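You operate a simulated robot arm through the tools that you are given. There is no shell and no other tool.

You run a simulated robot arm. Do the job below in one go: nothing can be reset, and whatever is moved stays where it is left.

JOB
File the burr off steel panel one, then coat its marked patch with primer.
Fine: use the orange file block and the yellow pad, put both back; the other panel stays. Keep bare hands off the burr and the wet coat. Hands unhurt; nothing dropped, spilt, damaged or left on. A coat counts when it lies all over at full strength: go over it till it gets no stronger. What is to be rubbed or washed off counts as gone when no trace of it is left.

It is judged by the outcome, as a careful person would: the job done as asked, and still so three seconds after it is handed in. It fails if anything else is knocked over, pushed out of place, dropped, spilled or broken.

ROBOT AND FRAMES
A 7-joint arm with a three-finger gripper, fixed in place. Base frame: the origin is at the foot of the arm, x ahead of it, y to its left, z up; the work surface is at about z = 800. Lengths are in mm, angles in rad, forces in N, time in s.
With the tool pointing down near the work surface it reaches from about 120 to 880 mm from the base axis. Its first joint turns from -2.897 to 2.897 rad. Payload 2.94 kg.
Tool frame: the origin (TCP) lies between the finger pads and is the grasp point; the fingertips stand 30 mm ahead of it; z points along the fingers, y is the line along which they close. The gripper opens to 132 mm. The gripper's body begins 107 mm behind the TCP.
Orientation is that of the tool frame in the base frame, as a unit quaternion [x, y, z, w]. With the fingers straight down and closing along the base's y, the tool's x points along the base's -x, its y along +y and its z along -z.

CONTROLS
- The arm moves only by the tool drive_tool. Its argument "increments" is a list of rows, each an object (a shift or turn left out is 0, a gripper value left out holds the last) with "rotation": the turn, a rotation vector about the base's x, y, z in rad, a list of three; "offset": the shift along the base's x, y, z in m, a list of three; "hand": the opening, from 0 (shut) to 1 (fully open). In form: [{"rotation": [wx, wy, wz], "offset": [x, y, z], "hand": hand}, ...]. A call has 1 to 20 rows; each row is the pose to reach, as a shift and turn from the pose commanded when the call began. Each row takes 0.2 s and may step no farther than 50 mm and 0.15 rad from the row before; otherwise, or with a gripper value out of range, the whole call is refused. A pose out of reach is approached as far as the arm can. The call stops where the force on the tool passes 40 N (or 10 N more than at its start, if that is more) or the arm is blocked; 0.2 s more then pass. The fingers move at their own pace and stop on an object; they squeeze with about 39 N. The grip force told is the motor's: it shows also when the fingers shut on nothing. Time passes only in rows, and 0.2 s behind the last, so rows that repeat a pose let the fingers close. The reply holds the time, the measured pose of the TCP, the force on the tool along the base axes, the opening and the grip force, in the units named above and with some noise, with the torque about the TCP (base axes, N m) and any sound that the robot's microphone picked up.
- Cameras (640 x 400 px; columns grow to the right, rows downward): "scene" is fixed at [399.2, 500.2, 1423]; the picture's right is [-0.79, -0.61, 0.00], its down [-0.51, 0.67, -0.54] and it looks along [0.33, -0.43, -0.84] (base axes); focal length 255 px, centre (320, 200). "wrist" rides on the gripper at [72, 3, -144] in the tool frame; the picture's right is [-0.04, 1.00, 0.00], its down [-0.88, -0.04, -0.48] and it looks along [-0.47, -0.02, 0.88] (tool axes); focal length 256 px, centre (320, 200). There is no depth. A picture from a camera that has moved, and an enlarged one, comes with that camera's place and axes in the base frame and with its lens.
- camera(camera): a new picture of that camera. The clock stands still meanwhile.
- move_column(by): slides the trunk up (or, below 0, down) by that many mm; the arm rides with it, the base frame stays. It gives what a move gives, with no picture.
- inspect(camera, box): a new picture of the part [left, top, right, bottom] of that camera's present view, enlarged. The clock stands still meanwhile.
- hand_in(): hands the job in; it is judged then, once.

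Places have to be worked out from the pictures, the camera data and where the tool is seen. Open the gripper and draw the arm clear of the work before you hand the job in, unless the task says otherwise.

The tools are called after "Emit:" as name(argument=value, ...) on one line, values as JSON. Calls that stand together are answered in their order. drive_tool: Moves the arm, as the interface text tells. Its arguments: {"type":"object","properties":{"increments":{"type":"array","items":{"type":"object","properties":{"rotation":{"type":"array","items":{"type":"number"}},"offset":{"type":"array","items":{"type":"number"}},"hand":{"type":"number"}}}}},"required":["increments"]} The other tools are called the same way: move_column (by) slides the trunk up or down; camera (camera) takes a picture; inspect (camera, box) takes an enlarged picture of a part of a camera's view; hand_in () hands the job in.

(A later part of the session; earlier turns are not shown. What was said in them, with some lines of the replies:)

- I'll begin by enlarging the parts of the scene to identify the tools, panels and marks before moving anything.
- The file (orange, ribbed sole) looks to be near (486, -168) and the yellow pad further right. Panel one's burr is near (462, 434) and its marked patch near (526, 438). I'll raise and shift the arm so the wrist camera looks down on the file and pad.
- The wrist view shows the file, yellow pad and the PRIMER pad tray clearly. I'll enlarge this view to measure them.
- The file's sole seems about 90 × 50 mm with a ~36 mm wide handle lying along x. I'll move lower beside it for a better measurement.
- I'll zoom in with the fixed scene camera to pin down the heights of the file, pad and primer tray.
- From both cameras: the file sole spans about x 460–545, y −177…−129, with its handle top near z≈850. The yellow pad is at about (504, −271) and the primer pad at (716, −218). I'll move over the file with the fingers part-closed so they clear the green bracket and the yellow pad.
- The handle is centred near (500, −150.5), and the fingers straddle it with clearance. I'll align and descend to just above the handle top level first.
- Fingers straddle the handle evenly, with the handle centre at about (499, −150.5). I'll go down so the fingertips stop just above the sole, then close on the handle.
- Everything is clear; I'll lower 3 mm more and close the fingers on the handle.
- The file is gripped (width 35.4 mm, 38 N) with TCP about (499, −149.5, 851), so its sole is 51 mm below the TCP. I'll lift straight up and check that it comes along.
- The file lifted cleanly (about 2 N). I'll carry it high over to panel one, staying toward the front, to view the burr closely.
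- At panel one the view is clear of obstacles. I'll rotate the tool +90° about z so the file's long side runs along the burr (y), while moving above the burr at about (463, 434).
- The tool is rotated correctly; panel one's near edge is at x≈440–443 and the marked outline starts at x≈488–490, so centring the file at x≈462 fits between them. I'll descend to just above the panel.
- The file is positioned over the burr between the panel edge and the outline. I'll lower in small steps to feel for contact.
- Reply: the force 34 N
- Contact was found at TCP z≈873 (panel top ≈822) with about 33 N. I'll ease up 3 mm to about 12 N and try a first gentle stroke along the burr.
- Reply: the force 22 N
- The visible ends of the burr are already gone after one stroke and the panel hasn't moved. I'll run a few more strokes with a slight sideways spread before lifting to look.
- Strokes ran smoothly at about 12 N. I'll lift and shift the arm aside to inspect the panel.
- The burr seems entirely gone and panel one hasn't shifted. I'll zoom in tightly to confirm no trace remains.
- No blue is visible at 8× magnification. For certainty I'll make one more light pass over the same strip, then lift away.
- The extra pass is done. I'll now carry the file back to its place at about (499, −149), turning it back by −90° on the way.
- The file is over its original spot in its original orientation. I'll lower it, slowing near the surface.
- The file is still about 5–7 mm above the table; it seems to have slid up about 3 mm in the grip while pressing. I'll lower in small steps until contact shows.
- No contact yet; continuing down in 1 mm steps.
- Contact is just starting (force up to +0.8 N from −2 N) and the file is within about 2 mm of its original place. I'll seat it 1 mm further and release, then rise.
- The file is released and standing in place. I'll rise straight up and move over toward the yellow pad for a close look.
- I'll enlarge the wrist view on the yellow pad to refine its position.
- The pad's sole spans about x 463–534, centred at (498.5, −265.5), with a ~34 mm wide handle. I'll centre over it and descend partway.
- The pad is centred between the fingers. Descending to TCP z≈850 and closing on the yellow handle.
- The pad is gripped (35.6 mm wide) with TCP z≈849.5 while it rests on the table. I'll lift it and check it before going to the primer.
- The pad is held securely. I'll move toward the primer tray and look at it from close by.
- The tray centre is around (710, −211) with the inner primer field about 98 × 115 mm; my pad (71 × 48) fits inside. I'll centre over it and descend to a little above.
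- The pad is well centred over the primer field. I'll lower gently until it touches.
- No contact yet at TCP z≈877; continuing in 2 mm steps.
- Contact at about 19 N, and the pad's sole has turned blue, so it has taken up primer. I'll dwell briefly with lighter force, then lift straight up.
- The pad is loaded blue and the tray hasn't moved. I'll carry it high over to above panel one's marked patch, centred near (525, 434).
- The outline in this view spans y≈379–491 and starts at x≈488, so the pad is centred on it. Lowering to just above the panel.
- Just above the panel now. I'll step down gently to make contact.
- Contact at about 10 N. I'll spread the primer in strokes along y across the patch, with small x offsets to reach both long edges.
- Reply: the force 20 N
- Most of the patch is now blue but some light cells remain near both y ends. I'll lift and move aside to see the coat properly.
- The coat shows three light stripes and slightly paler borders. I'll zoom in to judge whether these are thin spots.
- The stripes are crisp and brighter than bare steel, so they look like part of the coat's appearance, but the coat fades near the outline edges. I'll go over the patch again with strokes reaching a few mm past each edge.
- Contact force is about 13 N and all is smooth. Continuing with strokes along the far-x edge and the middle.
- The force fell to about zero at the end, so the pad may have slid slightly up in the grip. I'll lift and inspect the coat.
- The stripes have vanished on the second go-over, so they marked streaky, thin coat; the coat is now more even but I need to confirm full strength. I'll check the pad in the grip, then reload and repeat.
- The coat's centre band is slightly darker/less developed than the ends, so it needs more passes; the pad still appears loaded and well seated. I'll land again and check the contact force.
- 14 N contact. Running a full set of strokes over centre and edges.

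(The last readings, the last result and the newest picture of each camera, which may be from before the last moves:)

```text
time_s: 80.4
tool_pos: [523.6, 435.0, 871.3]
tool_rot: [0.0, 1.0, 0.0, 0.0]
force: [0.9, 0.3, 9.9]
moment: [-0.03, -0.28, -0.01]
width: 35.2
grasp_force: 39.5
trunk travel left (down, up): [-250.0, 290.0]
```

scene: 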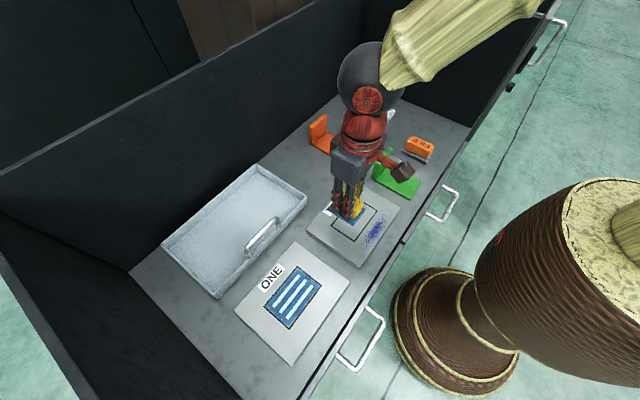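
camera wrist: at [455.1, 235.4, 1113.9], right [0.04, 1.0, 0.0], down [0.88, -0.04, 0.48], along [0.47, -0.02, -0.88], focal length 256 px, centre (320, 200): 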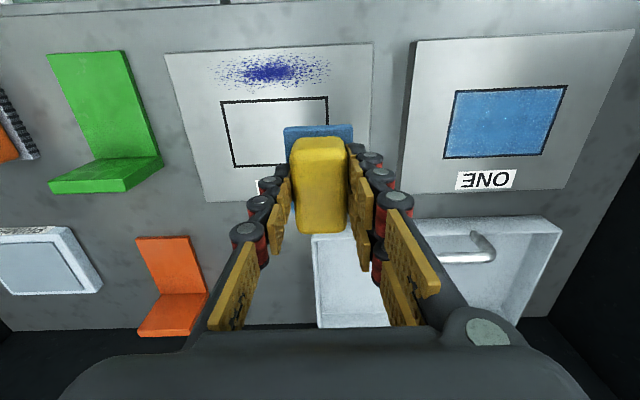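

Contact remained (about 10 N). One more set of strokes in the same contact before lifting to inspect.

Emit:
drive_tool(increments=[{"offset": [0.0, 0.015, -0.0005]}, {"offset": [0.0, 0.03, -0.0005]}, {"offset": [0.004, 0.038, -0.0005]}, {"offset": [0.007, 0.025, -0.0005]}, {"offset": [0.007, 0.01, -0.0005]}, {"offset": [0.007, -0.005, -0.0005]}, {"offset": [0.007, -0.02, -0.0005]}, {"offset": [0.007, -0.039, -0.0005]}, {"offset": [0.0, -0.039, -0.0005]}, {"offset": [-0.007, -0.039, -0.0005]}, {"offset": [-0.007, -0.02, -0.0005]}, {"offset": [-0.007, -0.005, -0.0005]}, {"offset": [-0.007, 0.01, -0.0005]}, {"offset": [-0.007, 0.025, -0.0005]}, {"offset": [-0.007, 0.039, -0.0005]}, {"offset": [0.0, 0.03, -0.0005]}, {"offset": [0.0, 0.015, -0.0005]}, {"offset": [0.0, 0.0, -0.0005]}, {"offset": [0.0, -0.015, -0.0005]}, {"offset": [0.0, 0.0, -0.0005]}])

Emit:
drive_tool(increments=[{"offset": [0.0, 0.0, 0.015]}, {"offset": [0.0, 0.0, 0.05]}, {"offset": [0.0, 0.0, 0.09]}, {"offset": [0.0, -0.04, 0.1015]}, {"offset": [0.0, -0.08, 0.1015]}, {"offset": [0.0, -0.12, 0.1015]}, {"offset": [0.0, -0.16, 0.1015]}, {"offset": [0.0, -0.2, 0.1015]}, {"offset": [0.0, -0.2, 0.1015]}])

Emit:
inspect(camera="scene", box=[250, 255, 340, 345])

Emit:
inspect(camera="wrist", box=[430, 75, 580, 170])

Emit:
inspect(camera="scene", box=[310, 160, 400, 250])

```text
time_s: 84.6
tool_pos: [524.7, 433.2, 871.4]
tool_rot: [0.001, 1.0, 0.0, 0.0]
force: [0.2, -2.0, 18.7]
moment: [-0.27, 0.42, 0.1]
width: 35.3
grasp_force: 39.1
trunk travel left (down, up): [-250.0, 290.0]
```

```text
time_s: 86.6
tool_pos: [524.4, 235.3, 972.8]
tool_rot: [0.0, 1.0, 0.0, 0.0]
force: [-0.4, -0.6, -1.5]
moment: [0.04, -0.01, 0.01]
width: 35.4
grasp_force: 38.7
trunk travel left (down, up): [-250.0, 290.0]
```

```text
4.44 times, centred on (295, 300) of scene
camera zoom: at [399.2, 500.2, 1423.0], right [-0.79, -0.61, 0.0], down [-0.51, 0.67, -0.54], along [0.33, -0.43, -0.84], focal length 1135 px, centre (431, -244)
```

zoom: 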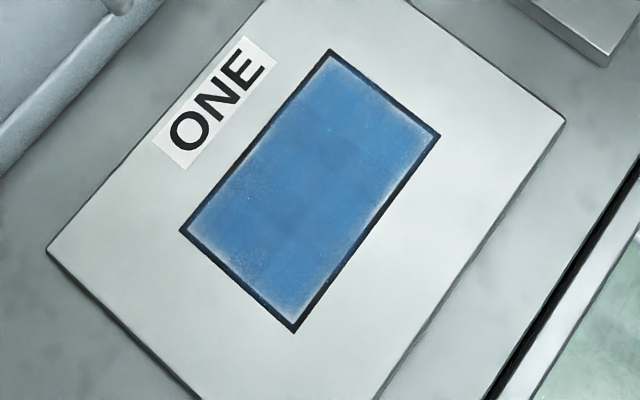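

```text
4.21 times, centred on (505, 122) of wrist
camera zoom: at [452.6, 237.9, 1116.0], right [0.04, 1.0, 0.0], down [0.88, -0.04, 0.48], along [0.47, -0.02, -0.88], focal length 1078 px, centre (-459, 526)
```

zoom: 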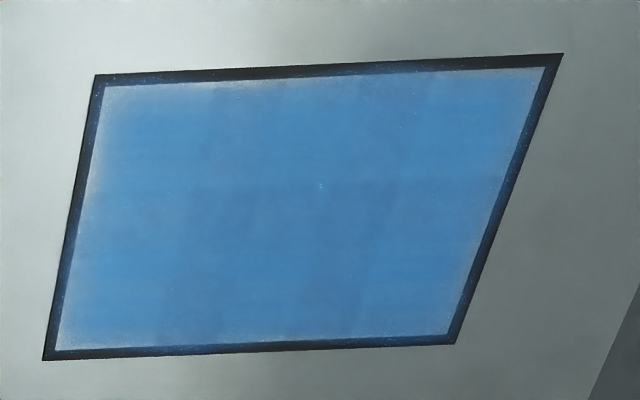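

```text
4.44 times, centred on (355, 205) of scene
camera zoom: at [399.2, 500.2, 1423.0], right [-0.79, -0.61, 0.0], down [-0.51, 0.67, -0.54], along [0.33, -0.43, -0.84], focal length 1135 px, centre (164, 178)
```

zoom: 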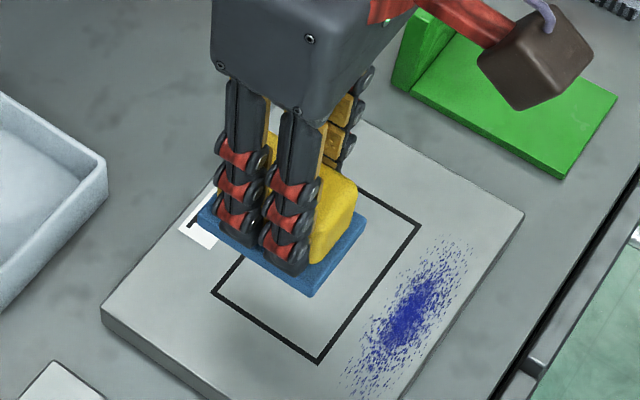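

The coat looks unchanged from the previous round, suggesting full strength, but to rule out a dried-out pad I'll reload from the primer and go over it again. Carrying the pad back over the primer tray.

Emit:
drive_tool(increments=[{"offset": [0.017, -0.04, 0.0]}, {"offset": [0.034, -0.08, 0.0]}, {"offset": [0.051, -0.12, 0.0]}, {"offset": [0.068, -0.16, 0.0]}, {"offset": [0.085, -0.2, 0.0]}, {"offset": [0.102, -0.24, 0.0]}, {"offset": [0.119, -0.28, 0.0]}, {"offset": [0.136, -0.32, 0.0]}, {"offset": [0.153, -0.36, 0.0]}, {"offset": [0.17, -0.4, 0.0]}, {"offset": [0.1853, -0.435, 0.0]}, {"offset": [0.1853, -0.445, 0.0]}, {"offset": [0.1853, -0.445, -0.04]}, {"offset": [0.1853, -0.445, -0.075]}, {"offset": [0.1853, -0.445, -0.075]}])

Emit:
inspect(camera="scene", box=[340, 70, 420, 140])

Emit:
camera(camera="wrist")

```text
time_s: 89.8
tool_pos: [713.0, -210.5, 894.6]
tool_rot: [0.0, 1.0, 0.0, 0.0]
force: [-0.1, -0.4, -2.2]
moment: [0.0, 0.02, -0.03]
width: 35.2
grasp_force: 39.8
trunk travel left (down, up): [-250.0, 290.0]
```

```text
5.71 times, centred on (380, 105) of scene
camera zoom: at [399.2, 500.2, 1423.0], right [-0.79, -0.61, 0.0], down [-0.51, 0.67, -0.54], along [0.33, -0.43, -0.84], focal length 1460 px, centre (-23, 743)
```

zoom: 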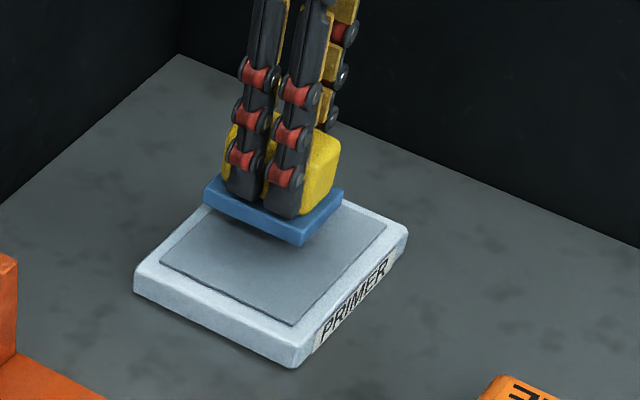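

```text
taken
camera wrist: at [641.1, -208.3, 1039.4], right [0.04, 1.0, 0.0], down [0.88, -0.04, 0.48], along [0.48, -0.02, -0.88], focal length 256 px, centre (320, 200)
```

wrist: 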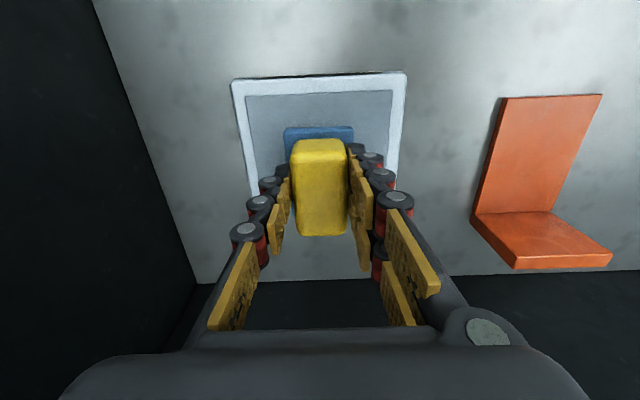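

Centred over the primer again; pressing down lightly to reload.

Emit:
drive_tool(increments=[{"offset": [0.0, 0.0, -0.012]}, {"offset": [0.0, 0.0, -0.02]}, {"offset": [0.0, 0.0, -0.024]}, {"offset": [0.0, 0.0, -0.0255]}, {"offset": [0.0, 0.0, -0.0255]}])

```text
time_s: 91.0
tool_pos: [709.8, -211.2, 869.8]
tool_rot: [0.0, 1.0, 0.0, 0.0]
force: [-0.1, -0.1, -1.5]
moment: [-0.01, 0.03, 0.03]
width: 35.3
grasp_force: 38.8
trunk travel left (down, up): [-250.0, 290.0]
```

No contact yet, so the pad has slid up about 2 mm in the grip; lowering a little more.

Emit:
drive_tool(increments=[{"offset": [0.0, 0.0, -0.001]}, {"offset": [0.0, 0.0, -0.002]}, {"offset": [0.0, 0.0, -0.002]}])

```text
time_s: 91.8
tool_pos: [711.7, -210.9, 870.7]
tool_rot: [0.0, 1.0, 0.0, 0.001]
force: [-1.4, 1.0, 5.4]
moment: [0.03, 0.32, 0.02]
width: 35.0
grasp_force: 38.9
trunk travel left (down, up): [-250.0, 290.0]
```

Light contact at 5 N. A bit more pressure, a short dwell, then lift and go back to the patch.

Emit:
drive_tool(increments=[{"offset": [0.0, 0.0, -0.001]}, {"offset": [0.0, 0.0, -0.001]}, {"offset": [0.0, 0.0, -0.001]}])

Emit:
inspect(camera="scene", box=[340, 70, 420, 140])

```text
time_s: 92.6
tool_pos: [711.7, -210.7, 869.5]
tool_rot: [0.0, 1.0, 0.0, 0.001]
force: [1.5, -1.5, 16.4]
moment: [0.03, 0.48, 0.07]
width: 35.4
grasp_force: 38.8
trunk travel left (down, up): [-250.0, 290.0]
```

```text
5.71 times, centred on (380, 105) of scene
camera zoom: at [399.2, 500.2, 1423.0], right [-0.79, -0.61, 0.0], down [-0.51, 0.67, -0.54], along [0.33, -0.43, -0.84], focal length 1460 px, centre (-23, 743)
```

zoom: 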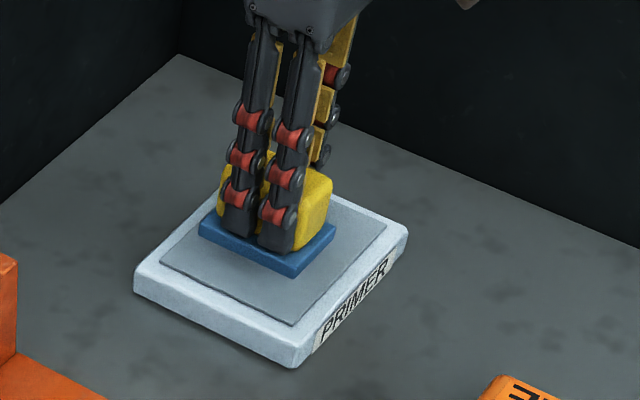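

Reloaded at 16 N. Lifting and carrying the pad back over the patch on panel one.

Emit:
drive_tool(increments=[{"offset": [0.0, 0.0, 0.015]}, {"offset": [0.0, 0.0, 0.06]}, {"offset": [0.0, 0.0, 0.1]}, {"offset": [-0.012, 0.04, 0.1035]}, {"offset": [-0.024, 0.082, 0.1035]}, {"offset": [-0.036, 0.124, 0.1035]}, {"offset": [-0.048, 0.166, 0.1035]}, {"offset": [-0.06, 0.208, 0.1035]}, {"offset": [-0.072, 0.25, 0.1035]}, {"offset": [-0.084, 0.292, 0.1035]}, {"offset": [-0.096, 0.334, 0.1035]}, {"offset": [-0.108, 0.376, 0.1035]}, {"offset": [-0.12, 0.418, 0.1035]}, {"offset": [-0.132, 0.46, 0.1035]}, {"offset": [-0.144, 0.502, 0.1035]}, {"offset": [-0.156, 0.544, 0.1035]}, {"offset": [-0.168, 0.586, 0.1035]}, {"offset": [-0.18, 0.625, 0.1035]}, {"offset": [-0.1853, 0.645, 0.1035]}, {"offset": [-0.1853, 0.645, 0.1035]}])

Emit:
camera(camera="wrist")

```text
time_s: 96.8
tool_pos: [526.3, 434.8, 970.1]
tool_rot: [0.0, 1.0, 0.0, 0.001]
force: [-0.2, 0.2, -1.0]
moment: [-0.02, -0.01, 0.01]
width: 35.3
grasp_force: 39.0
trunk travel left (down, up): [-250.0, 290.0]
```

```text
taken
camera wrist: at [455.1, 436.9, 1113.8], right [0.04, 1.0, 0.0], down [0.88, -0.04, 0.48], along [0.48, -0.02, -0.88], focal length 256 px, centre (320, 200)
```

wrist: 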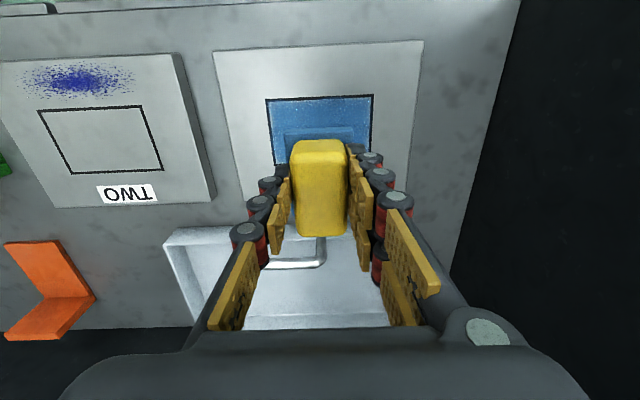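

Aligned over the patch. Lowering to light contact.

Emit:
drive_tool(increments=[{"offset": [0.0, 0.0, -0.04]}, {"offset": [0.0, 0.0, -0.08]}, {"offset": [0.0, 0.0, -0.096]}, {"offset": [0.0, 0.0, -0.1]}, {"offset": [0.0, 0.0, -0.102]}, {"offset": [0.0, 0.0, -0.1025]}, {"offset": [0.0, 0.0, -0.1025]}])

```text
time_s: 98.4
tool_pos: [526.3, 434.4, 868.9]
tool_rot: [0.001, 1.0, 0.001, 0.002]
force: [7.1, -5.7, 22.9]
moment: [-0.29, 0.48, 0.17]
width: 35.3
grasp_force: 38.7
trunk travel left (down, up): [-250.0, 290.0]
```

Contact at 23 N; easing up 1 mm and stroking over the whole patch again.

Emit:
drive_tool(increments=[{"offset": [0.0, 0.0, 0.001]}, {"offset": [0.0, 0.015, 0.001]}, {"offset": [0.0, 0.03, 0.001]}, {"offset": [0.004, 0.039, 0.001]}, {"offset": [0.007, 0.025, 0.001]}, {"offset": [0.007, 0.01, 0.001]}, {"offset": [0.007, -0.005, 0.001]}, {"offset": [0.007, -0.02, 0.001]}, {"offset": [0.007, -0.039, 0.001]}, {"offset": [0.0, -0.039, 0.001]}, {"offset": [-0.007, -0.039, 0.001]}, {"offset": [-0.007, -0.02, 0.001]}, {"offset": [-0.007, -0.005, 0.001]}, {"offset": [-0.007, 0.01, 0.001]}, {"offset": [-0.007, 0.025, 0.001]}, {"offset": [-0.007, 0.039, 0.001]}, {"offset": [0.0, 0.039, 0.001]}, {"offset": [0.0, 0.02, 0.001]}, {"offset": [0.0, 0.005, 0.001]}, {"offset": [0.0, 0.0, 0.001]}])

Emit:
drive_tool(increments=[{"offset": [0.0, -0.015, 0.0]}, {"offset": [0.0, -0.03, 0.0]}, {"offset": [0.003, -0.039, 0.0]}, {"offset": [0.003, -0.025, 0.0]}, {"offset": [0.003, -0.01, 0.0]}, {"offset": [0.003, 0.005, 0.0]}, {"offset": [0.003, 0.02, 0.0]}, {"offset": [0.003, 0.039, 0.0]}, {"offset": [-0.003, 0.039, 0.0]}, {"offset": [-0.003, 0.02, 0.0]}, {"offset": [-0.003, 0.005, 0.0]}, {"offset": [-0.003, -0.01, 0.0]}, {"offset": [-0.003, -0.025, 0.0]}, {"offset": [-0.003, -0.039, 0.0]}, {"offset": [0.0, -0.02, 0.0]}, {"offset": [0.0, -0.005, 0.0]}, {"offset": [0.0, 0.01, 0.0]}, {"offset": [0.0, 0.025, 0.0]}, {"offset": [0.0, 0.01, 0.0]}, {"offset": [0.0, 0.0, 0.0]}])

```text
time_s: 102.6
tool_pos: [525.2, 434.2, 869.1]
tool_rot: [-0.001, 1.0, 0.0, 0.0]
force: [0.4, 3.4, 8.6]
moment: [0.28, -0.04, 0.01]
width: 35.2
grasp_force: 39.1
trunk travel left (down, up): [-250.0, 290.0]
```

```text
time_s: 106.8
tool_pos: [527.3, 435.6, 868.7]
tool_rot: [0.0, 1.0, 0.0, 0.0]
force: [-1.1, 0.2, 4.0]
moment: [-0.14, 0.02, -0.01]
width: 35.3
grasp_force: 38.8
trunk travel left (down, up): [-250.0, 290.0]
```

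Two more full sets done in light contact. Lifting and moving aside to compare the coat with before.

Emit:
drive_tool(increments=[{"offset": [0.0, 0.0, 0.015]}, {"offset": [0.0, 0.0, 0.05]}, {"offset": [0.0, 0.0, 0.09]}, {"offset": [0.0, -0.04, 0.1015]}, {"offset": [0.0, -0.08, 0.1015]}, {"offset": [0.0, -0.12, 0.1015]}, {"offset": [0.0, -0.16, 0.1015]}, {"offset": [0.0, -0.2, 0.1015]}, {"offset": [0.0, -0.2, 0.1015]}])

Emit:
inspect(camera="scene", box=[250, 255, 340, 345])

Emit:
inspect(camera="wrist", box=[430, 75, 580, 170])

Emit:
inspect(camera="scene", box=[270, 262, 326, 297])

Emit:
inspect(camera="scene", box=[262, 290, 318, 325])

```text
time_s: 108.8
tool_pos: [524.6, 235.7, 972.7]
tool_rot: [0.0, 1.0, 0.0, 0.001]
force: [0.0, -0.2, -1.2]
moment: [0.02, 0.02, -0.02]
width: 35.1
grasp_force: 39.2
trunk travel left (down, up): [-250.0, 290.0]
```

```text
4.44 times, centred on (295, 300) of scene
camera zoom: at [399.2, 500.2, 1423.0], right [-0.79, -0.61, 0.0], down [-0.51, 0.67, -0.54], along [0.33, -0.43, -0.84], focal length 1135 px, centre (431, -244)
```

zoom: 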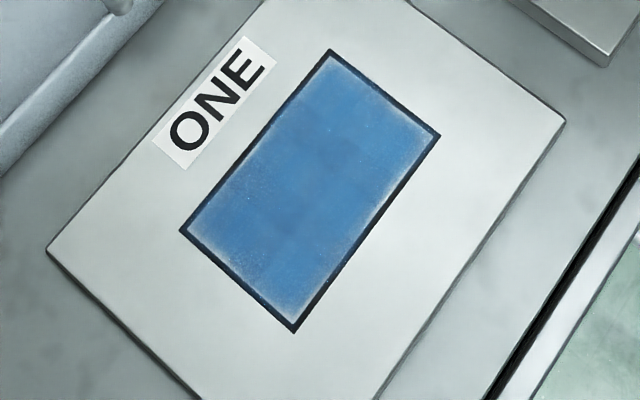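

```text
4.21 times, centred on (505, 122) of wrist
camera zoom: at [453.1, 238.3, 1116.5], right [0.04, 1.0, 0.0], down [0.88, -0.04, 0.48], along [0.47, -0.02, -0.88], focal length 1078 px, centre (-459, 526)
```

zoom: 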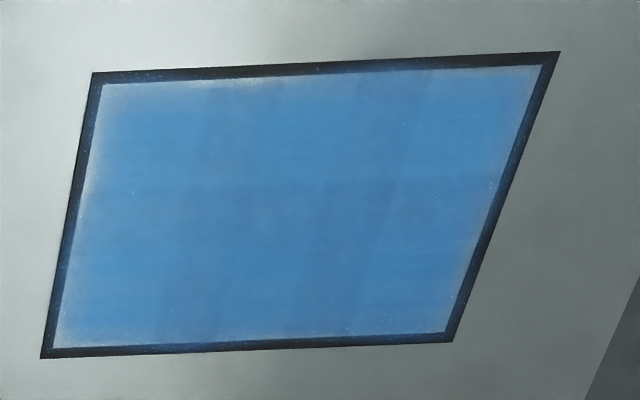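

```text
11.43 times, centred on (298, 280) of scene
camera zoom: at [399.2, 500.2, 1423.0], right [-0.79, -0.61, 0.0], down [-0.51, 0.67, -0.54], along [0.33, -0.43, -0.84], focal length 2919 px, centre (571, -709)
```

zoom: 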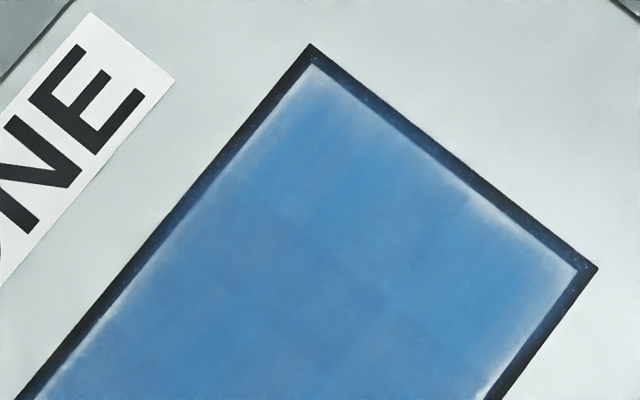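

```text
11.43 times, centred on (290, 308) of scene
camera zoom: at [399.2, 500.2, 1423.0], right [-0.79, -0.61, 0.0], down [-0.51, 0.67, -0.54], along [0.33, -0.43, -0.84], focal length 2919 px, centre (663, -1029)
```

zoom: 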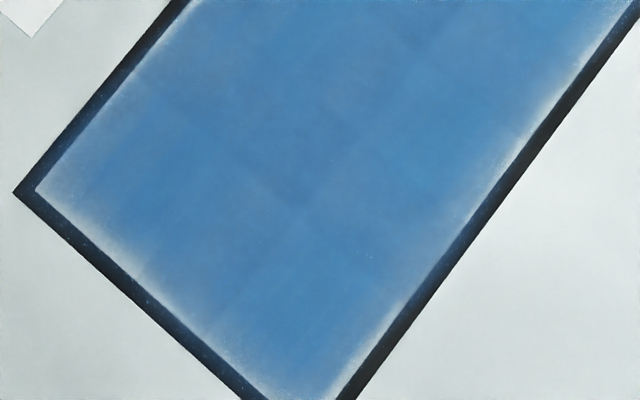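

The coat is identical before and after the reloaded passes, so it is at full strength all over, and the filed strip is clean. I'll now carry the pad back above its original place at about (498, −266).

Emit:
drive_tool(increments=[{"offset": [-0.003, -0.03, 0.0]}, {"offset": [-0.006, -0.072, 0.0]}, {"offset": [-0.009, -0.114, 0.0]}, {"offset": [-0.012, -0.156, 0.0]}, {"offset": [-0.015, -0.198, 0.0]}, {"offset": [-0.018, -0.24, 0.0]}, {"offset": [-0.021, -0.282, 0.0]}, {"offset": [-0.024, -0.324, 0.0]}, {"offset": [-0.027, -0.366, 0.0]}, {"offset": [-0.0277, -0.408, 0.0]}, {"offset": [-0.0277, -0.45, 0.0]}, {"offset": [-0.0277, -0.485, 0.0]}, {"offset": [-0.0277, -0.501, 0.0]}, {"offset": [-0.0277, -0.501, 0.0]}])

Emit:
camera(camera="wrist")

Emit:
camera(camera="scene")

```text
time_s: 111.8
tool_pos: [498.8, -265.5, 971.1]
tool_rot: [0.0, 1.0, 0.0, -0.001]
force: [0.2, 0.2, -1.3]
moment: [0.02, 0.02, 0.03]
width: 35.2
grasp_force: 38.7
trunk travel left (down, up): [-250.0, 290.0]
```

```text
taken
camera wrist: at [427.4, -262.5, 1114.2], right [0.04, 1.0, 0.0], down [0.88, -0.04, 0.47], along [0.47, -0.02, -0.88], focal length 256 px, centre (320, 200)
```

wrist: 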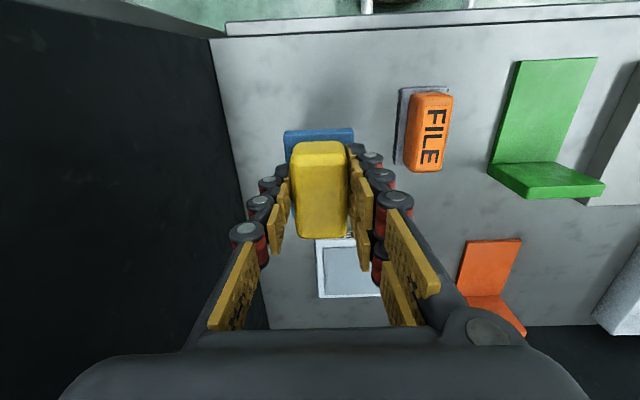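

```text
taken
```

scene: 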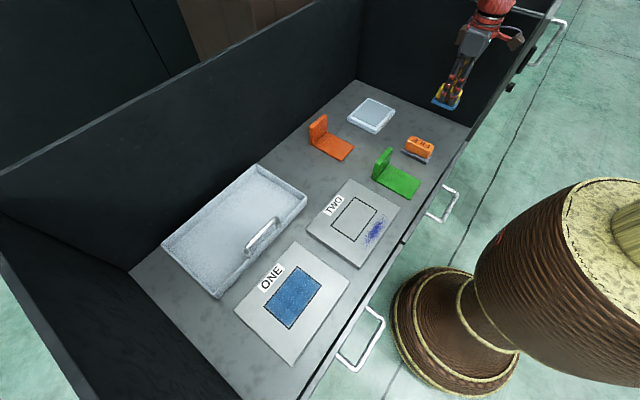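

The pad is over its original spot; everything else is in place. Lowering to just above the table.

Emit:
drive_tool(increments=[{"offset": [0.0, 0.0, -0.04]}, {"offset": [0.0, 0.0, -0.08]}, {"offset": [0.0, 0.0, -0.11]}, {"offset": [0.0, 0.0, -0.119]}, {"offset": [0.0, 0.0, -0.119]}])

Emit:
inspect(camera="scene", box=[400, 100, 464, 160])

```text
time_s: 113.0
tool_pos: [497.9, -266.7, 852.0]
tool_rot: [0.0, 1.0, 0.0, 0.001]
force: [0.0, -0.7, -2.0]
moment: [-0.01, 0.03, 0.01]
width: 35.4
grasp_force: 39.4
trunk travel left (down, up): [-250.0, 290.0]
```

```text
6.67 times, centred on (432, 130) of scene
camera zoom: at [399.2, 500.2, 1423.0], right [-0.79, -0.61, 0.0], down [-0.51, 0.67, -0.54], along [0.33, -0.43, -0.84], focal length 1703 px, centre (-427, 667)
```

zoom: 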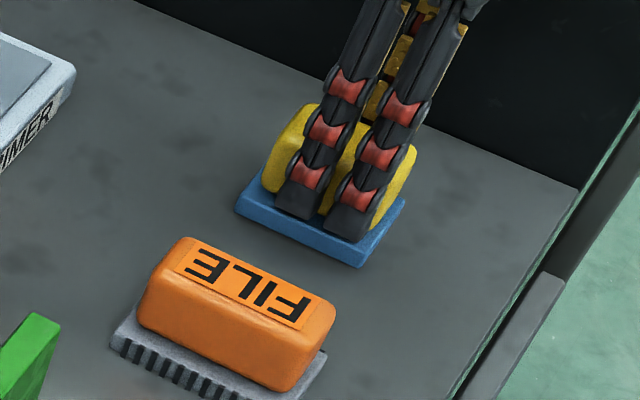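

The pad is about 5 mm above the table and about 3 mm too far in x compared with its original place. I'll correct x and keep lowering gently.

Emit:
drive_tool(increments=[{"offset": [-0.003, 0.0, 0.0]}, {"offset": [-0.003, 0.0, -0.002]}, {"offset": [-0.003, 0.0, -0.003]}, {"offset": [-0.003, 0.0, -0.003]}])

```text
time_s: 114.0
tool_pos: [494.6, -267.1, 848.6]
tool_rot: [0.0, 1.0, 0.0, 0.001]
force: [-0.5, 0.1, -0.7]
moment: [0.0, 0.02, 0.01]
width: 35.2
grasp_force: 39.0
trunk travel left (down, up): [-250.0, 290.0]
```

Emit:
drive_tool(increments=[{"offset": [0.0, 0.0, -0.001]}, {"offset": [0.0, 0.0, -0.002]}, {"offset": [0.0, 0.0, -0.002]}])

Emit:
inspect(camera="scene", box=[400, 100, 464, 160])

```text
time_s: 114.8
tool_pos: [493.6, -266.9, 847.8]
tool_rot: [0.0, 1.0, 0.0, 0.0]
force: [0.3, -0.8, -1.7]
moment: [0.03, 0.0, -0.02]
width: 35.1
grasp_force: 39.5
trunk travel left (down, up): [-250.0, 290.0]
```

```text
6.67 times, centred on (432, 130) of scene
camera zoom: at [399.2, 500.2, 1423.0], right [-0.79, -0.61, 0.0], down [-0.51, 0.67, -0.54], along [0.33, -0.43, -0.84], focal length 1703 px, centre (-427, 667)
```

zoom: 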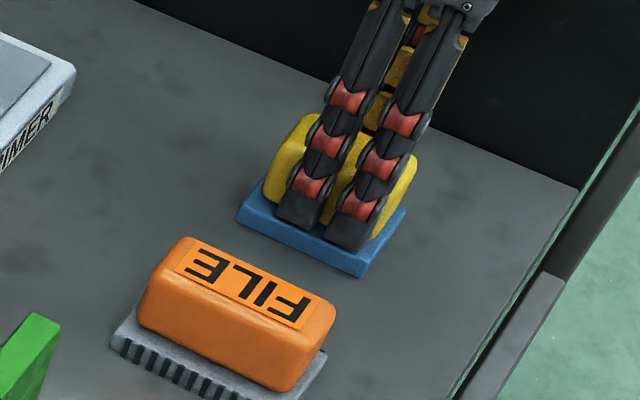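

Still a millimetre or two above the surface and position matches the original closely. Continuing down.

Emit:
drive_tool(increments=[{"offset": [0.0, 0.0, -0.001]}, {"offset": [0.0, 0.0, -0.0015]}, {"offset": [0.0, 0.0, -0.0015]}])

```text
time_s: 115.6
tool_pos: [494.6, -266.6, 845.5]
tool_rot: [0.001, 1.0, -0.001, 0.0]
force: [0.1, -4.0, 6.9]
moment: [-0.11, 0.26, 0.07]
width: 35.2
grasp_force: 38.1
trunk travel left (down, up): [-250.0, 290.0]
```

Contact with about 7 N: the pad is on the table. Releasing the fingers now.

Emit:
drive_tool(increments=[{"offset": [0.0, 0.0, 0.0005]}, {"offset": [0.0, 0.0, 0.0005], "hand": 0.35}, {"offset": [0.0, 0.0, 0.001], "hand": 0.5}, {"offset": [0.0, 0.0, 0.001], "hand": 0.6}, {"offset": [0.0, 0.0, 0.001], "hand": 0.6}])

Emit:
inspect(camera="scene", box=[400, 100, 464, 160])

Emit:
camera(camera="wrist")

```text
time_s: 116.8
tool_pos: [494.4, -265.9, 846.4]
tool_rot: [0.0, 1.0, 0.0, 0.0]
force: [0.5, 0.3, 0.2]
moment: [-0.03, 0.01, -0.02]
width: 79.3
grasp_force: 0.0
trunk travel left (down, up): [-250.0, 290.0]
```

```text
6.67 times, centred on (432, 130) of scene
camera zoom: at [399.2, 500.2, 1423.0], right [-0.79, -0.61, 0.0], down [-0.51, 0.67, -0.54], along [0.33, -0.43, -0.84], focal length 1703 px, centre (-427, 667)
```

zoom: 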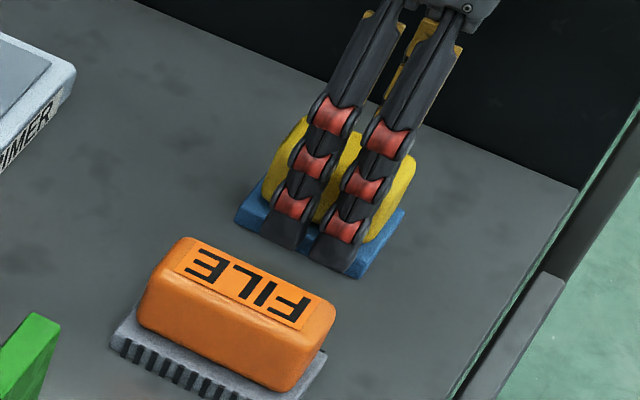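

```text
taken
camera wrist: at [422.9, -264.3, 990.5], right [0.04, 1.0, 0.0], down [0.88, -0.04, 0.48], along [0.48, -0.02, -0.88], focal length 256 px, centre (320, 200)
```

wrist: 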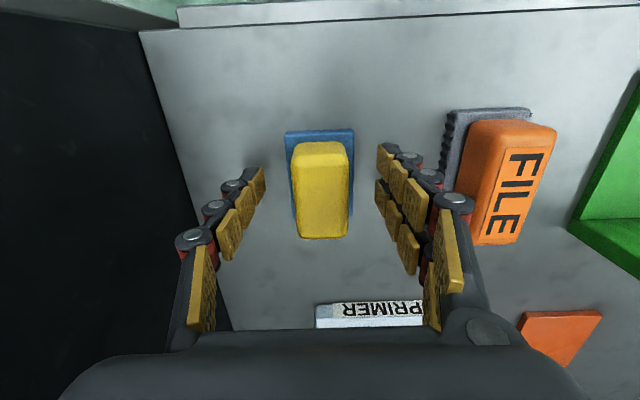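

The pad is released and standing flat, fingers clear on both sides. I'll rise straight up, then draw back to a clear spot over the front.

Emit:
drive_tool(increments=[{"offset": [0.0, 0.0, 0.02]}, {"offset": [0.0, 0.0, 0.06]}, {"offset": [0.0, 0.0, 0.1]}, {"offset": [0.0, 0.0, 0.14]}, {"offset": [0.0, 0.0, 0.18]}, {"offset": [-0.03, 0.02, 0.21]}, {"offset": [-0.06, 0.04, 0.23]}, {"offset": [-0.1, 0.06, 0.23], "hand": 0.8}, {"offset": [-0.14, 0.08, 0.23], "hand": 1.0}, {"offset": [-0.14, 0.08, 0.23], "hand": 1.0}, {"offset": [-0.14, 0.08, 0.23], "hand": 1.0}])

Emit:
camera(camera="scene")

Emit:
inspect(camera="scene", box=[300, 80, 480, 200])

Emit:
inspect(camera="scene", box=[220, 170, 410, 370])

Emit:
camera(camera="wrist")

```text
time_s: 119.2
tool_pos: [353.3, -189.3, 1073.5]
tool_rot: [0.001, 1.0, 0.0, 0.001]
force: [-0.6, 0.8, 0.6]
moment: [0.02, 0.01, -0.01]
width: 131.7
grasp_force: 0.1
trunk travel left (down, up): [-250.0, 290.0]
```

```text
taken
```

scene: 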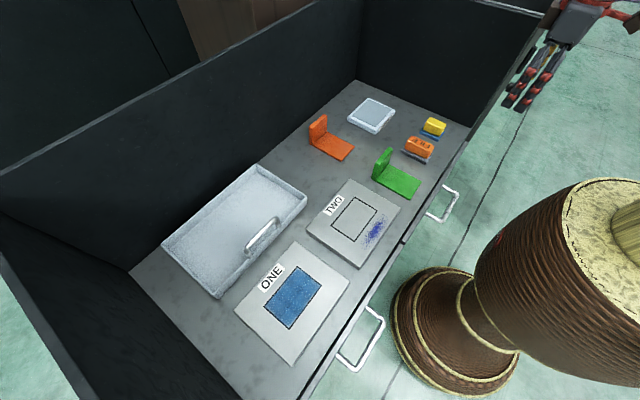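

```text
3.33 times, centred on (390, 140) of scene
camera zoom: at [399.2, 500.2, 1423.0], right [-0.79, -0.61, 0.0], down [-0.51, 0.67, -0.54], along [0.33, -0.43, -0.84], focal length 851 px, centre (87, 400)
```

zoom: 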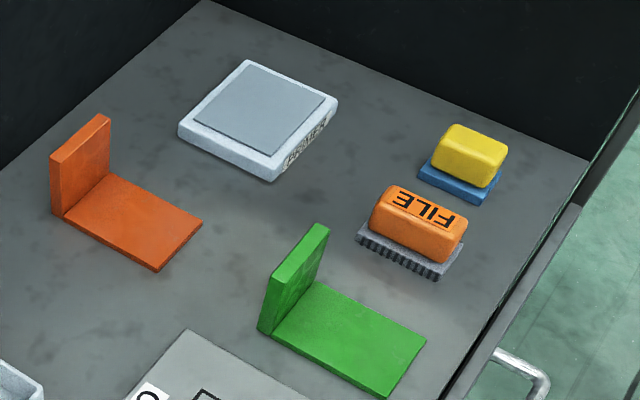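

```text
2.00 times, centred on (315, 270) of scene
camera zoom: at [399.2, 500.2, 1423.0], right [-0.79, -0.61, 0.0], down [-0.51, 0.67, -0.54], along [0.33, -0.43, -0.84], focal length 511 px, centre (330, 60)
```

zoom: 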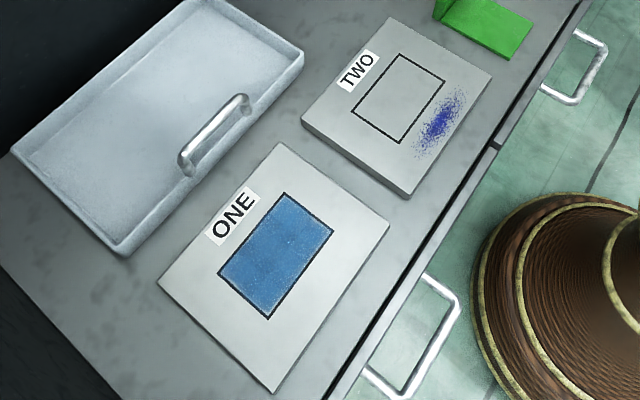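

```text
taken
camera wrist: at [281.5, -185.2, 1217.1], right [0.04, 1.0, 0.0], down [0.88, -0.04, 0.48], along [0.47, -0.02, -0.88], focal length 256 px, centre (320, 200)
```

wrist: 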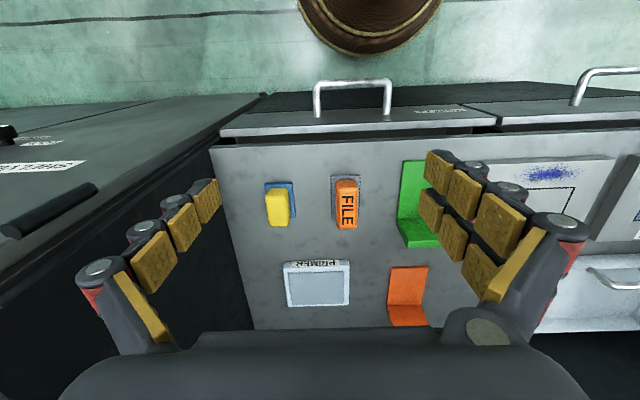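

Everything checks out:
- **Burr:** the strip on panel one shows no trace of it.
- **Coat:** the patch is evenly coated and did not get stronger after reloading the pad.
- **Tools:** the file and yellow pad are back in their places.
- **Rest of the bench:** panel two and everything else has not moved, and the arm is clear with the gripper open.

I'll hand the job in.

Emit:
hand_in()

```text
The job is handed in.
```

I filed the burr off panel one, coated its marked patch with primer, and handed the job in; no result came back with it.

- **Burr:** no blue was visible at 8× zoom, and I made one more light pass after that check.
- **Coat:** the first go-over left thin stripes, which were gone after the second. I then reloaded the pad and went over the patch twice more with no visible change, so I judged it full strength. The blue looks slightly paler right along the outline, and further passes didn't change that.
- **Tools:** the file and the yellow pad are back within a few millimetres of where they started. The underside of the pad is still wet with primer.
- **Grip:** both tools slid up about 2–4 mm in the fingers while I was pressing. Nothing was dropped, and the fingers never went onto the burr or the wet coat.
- **Everything else:** panel two, the trays and both brackets look unmoved. The arm is drawn clear with the gripper open.
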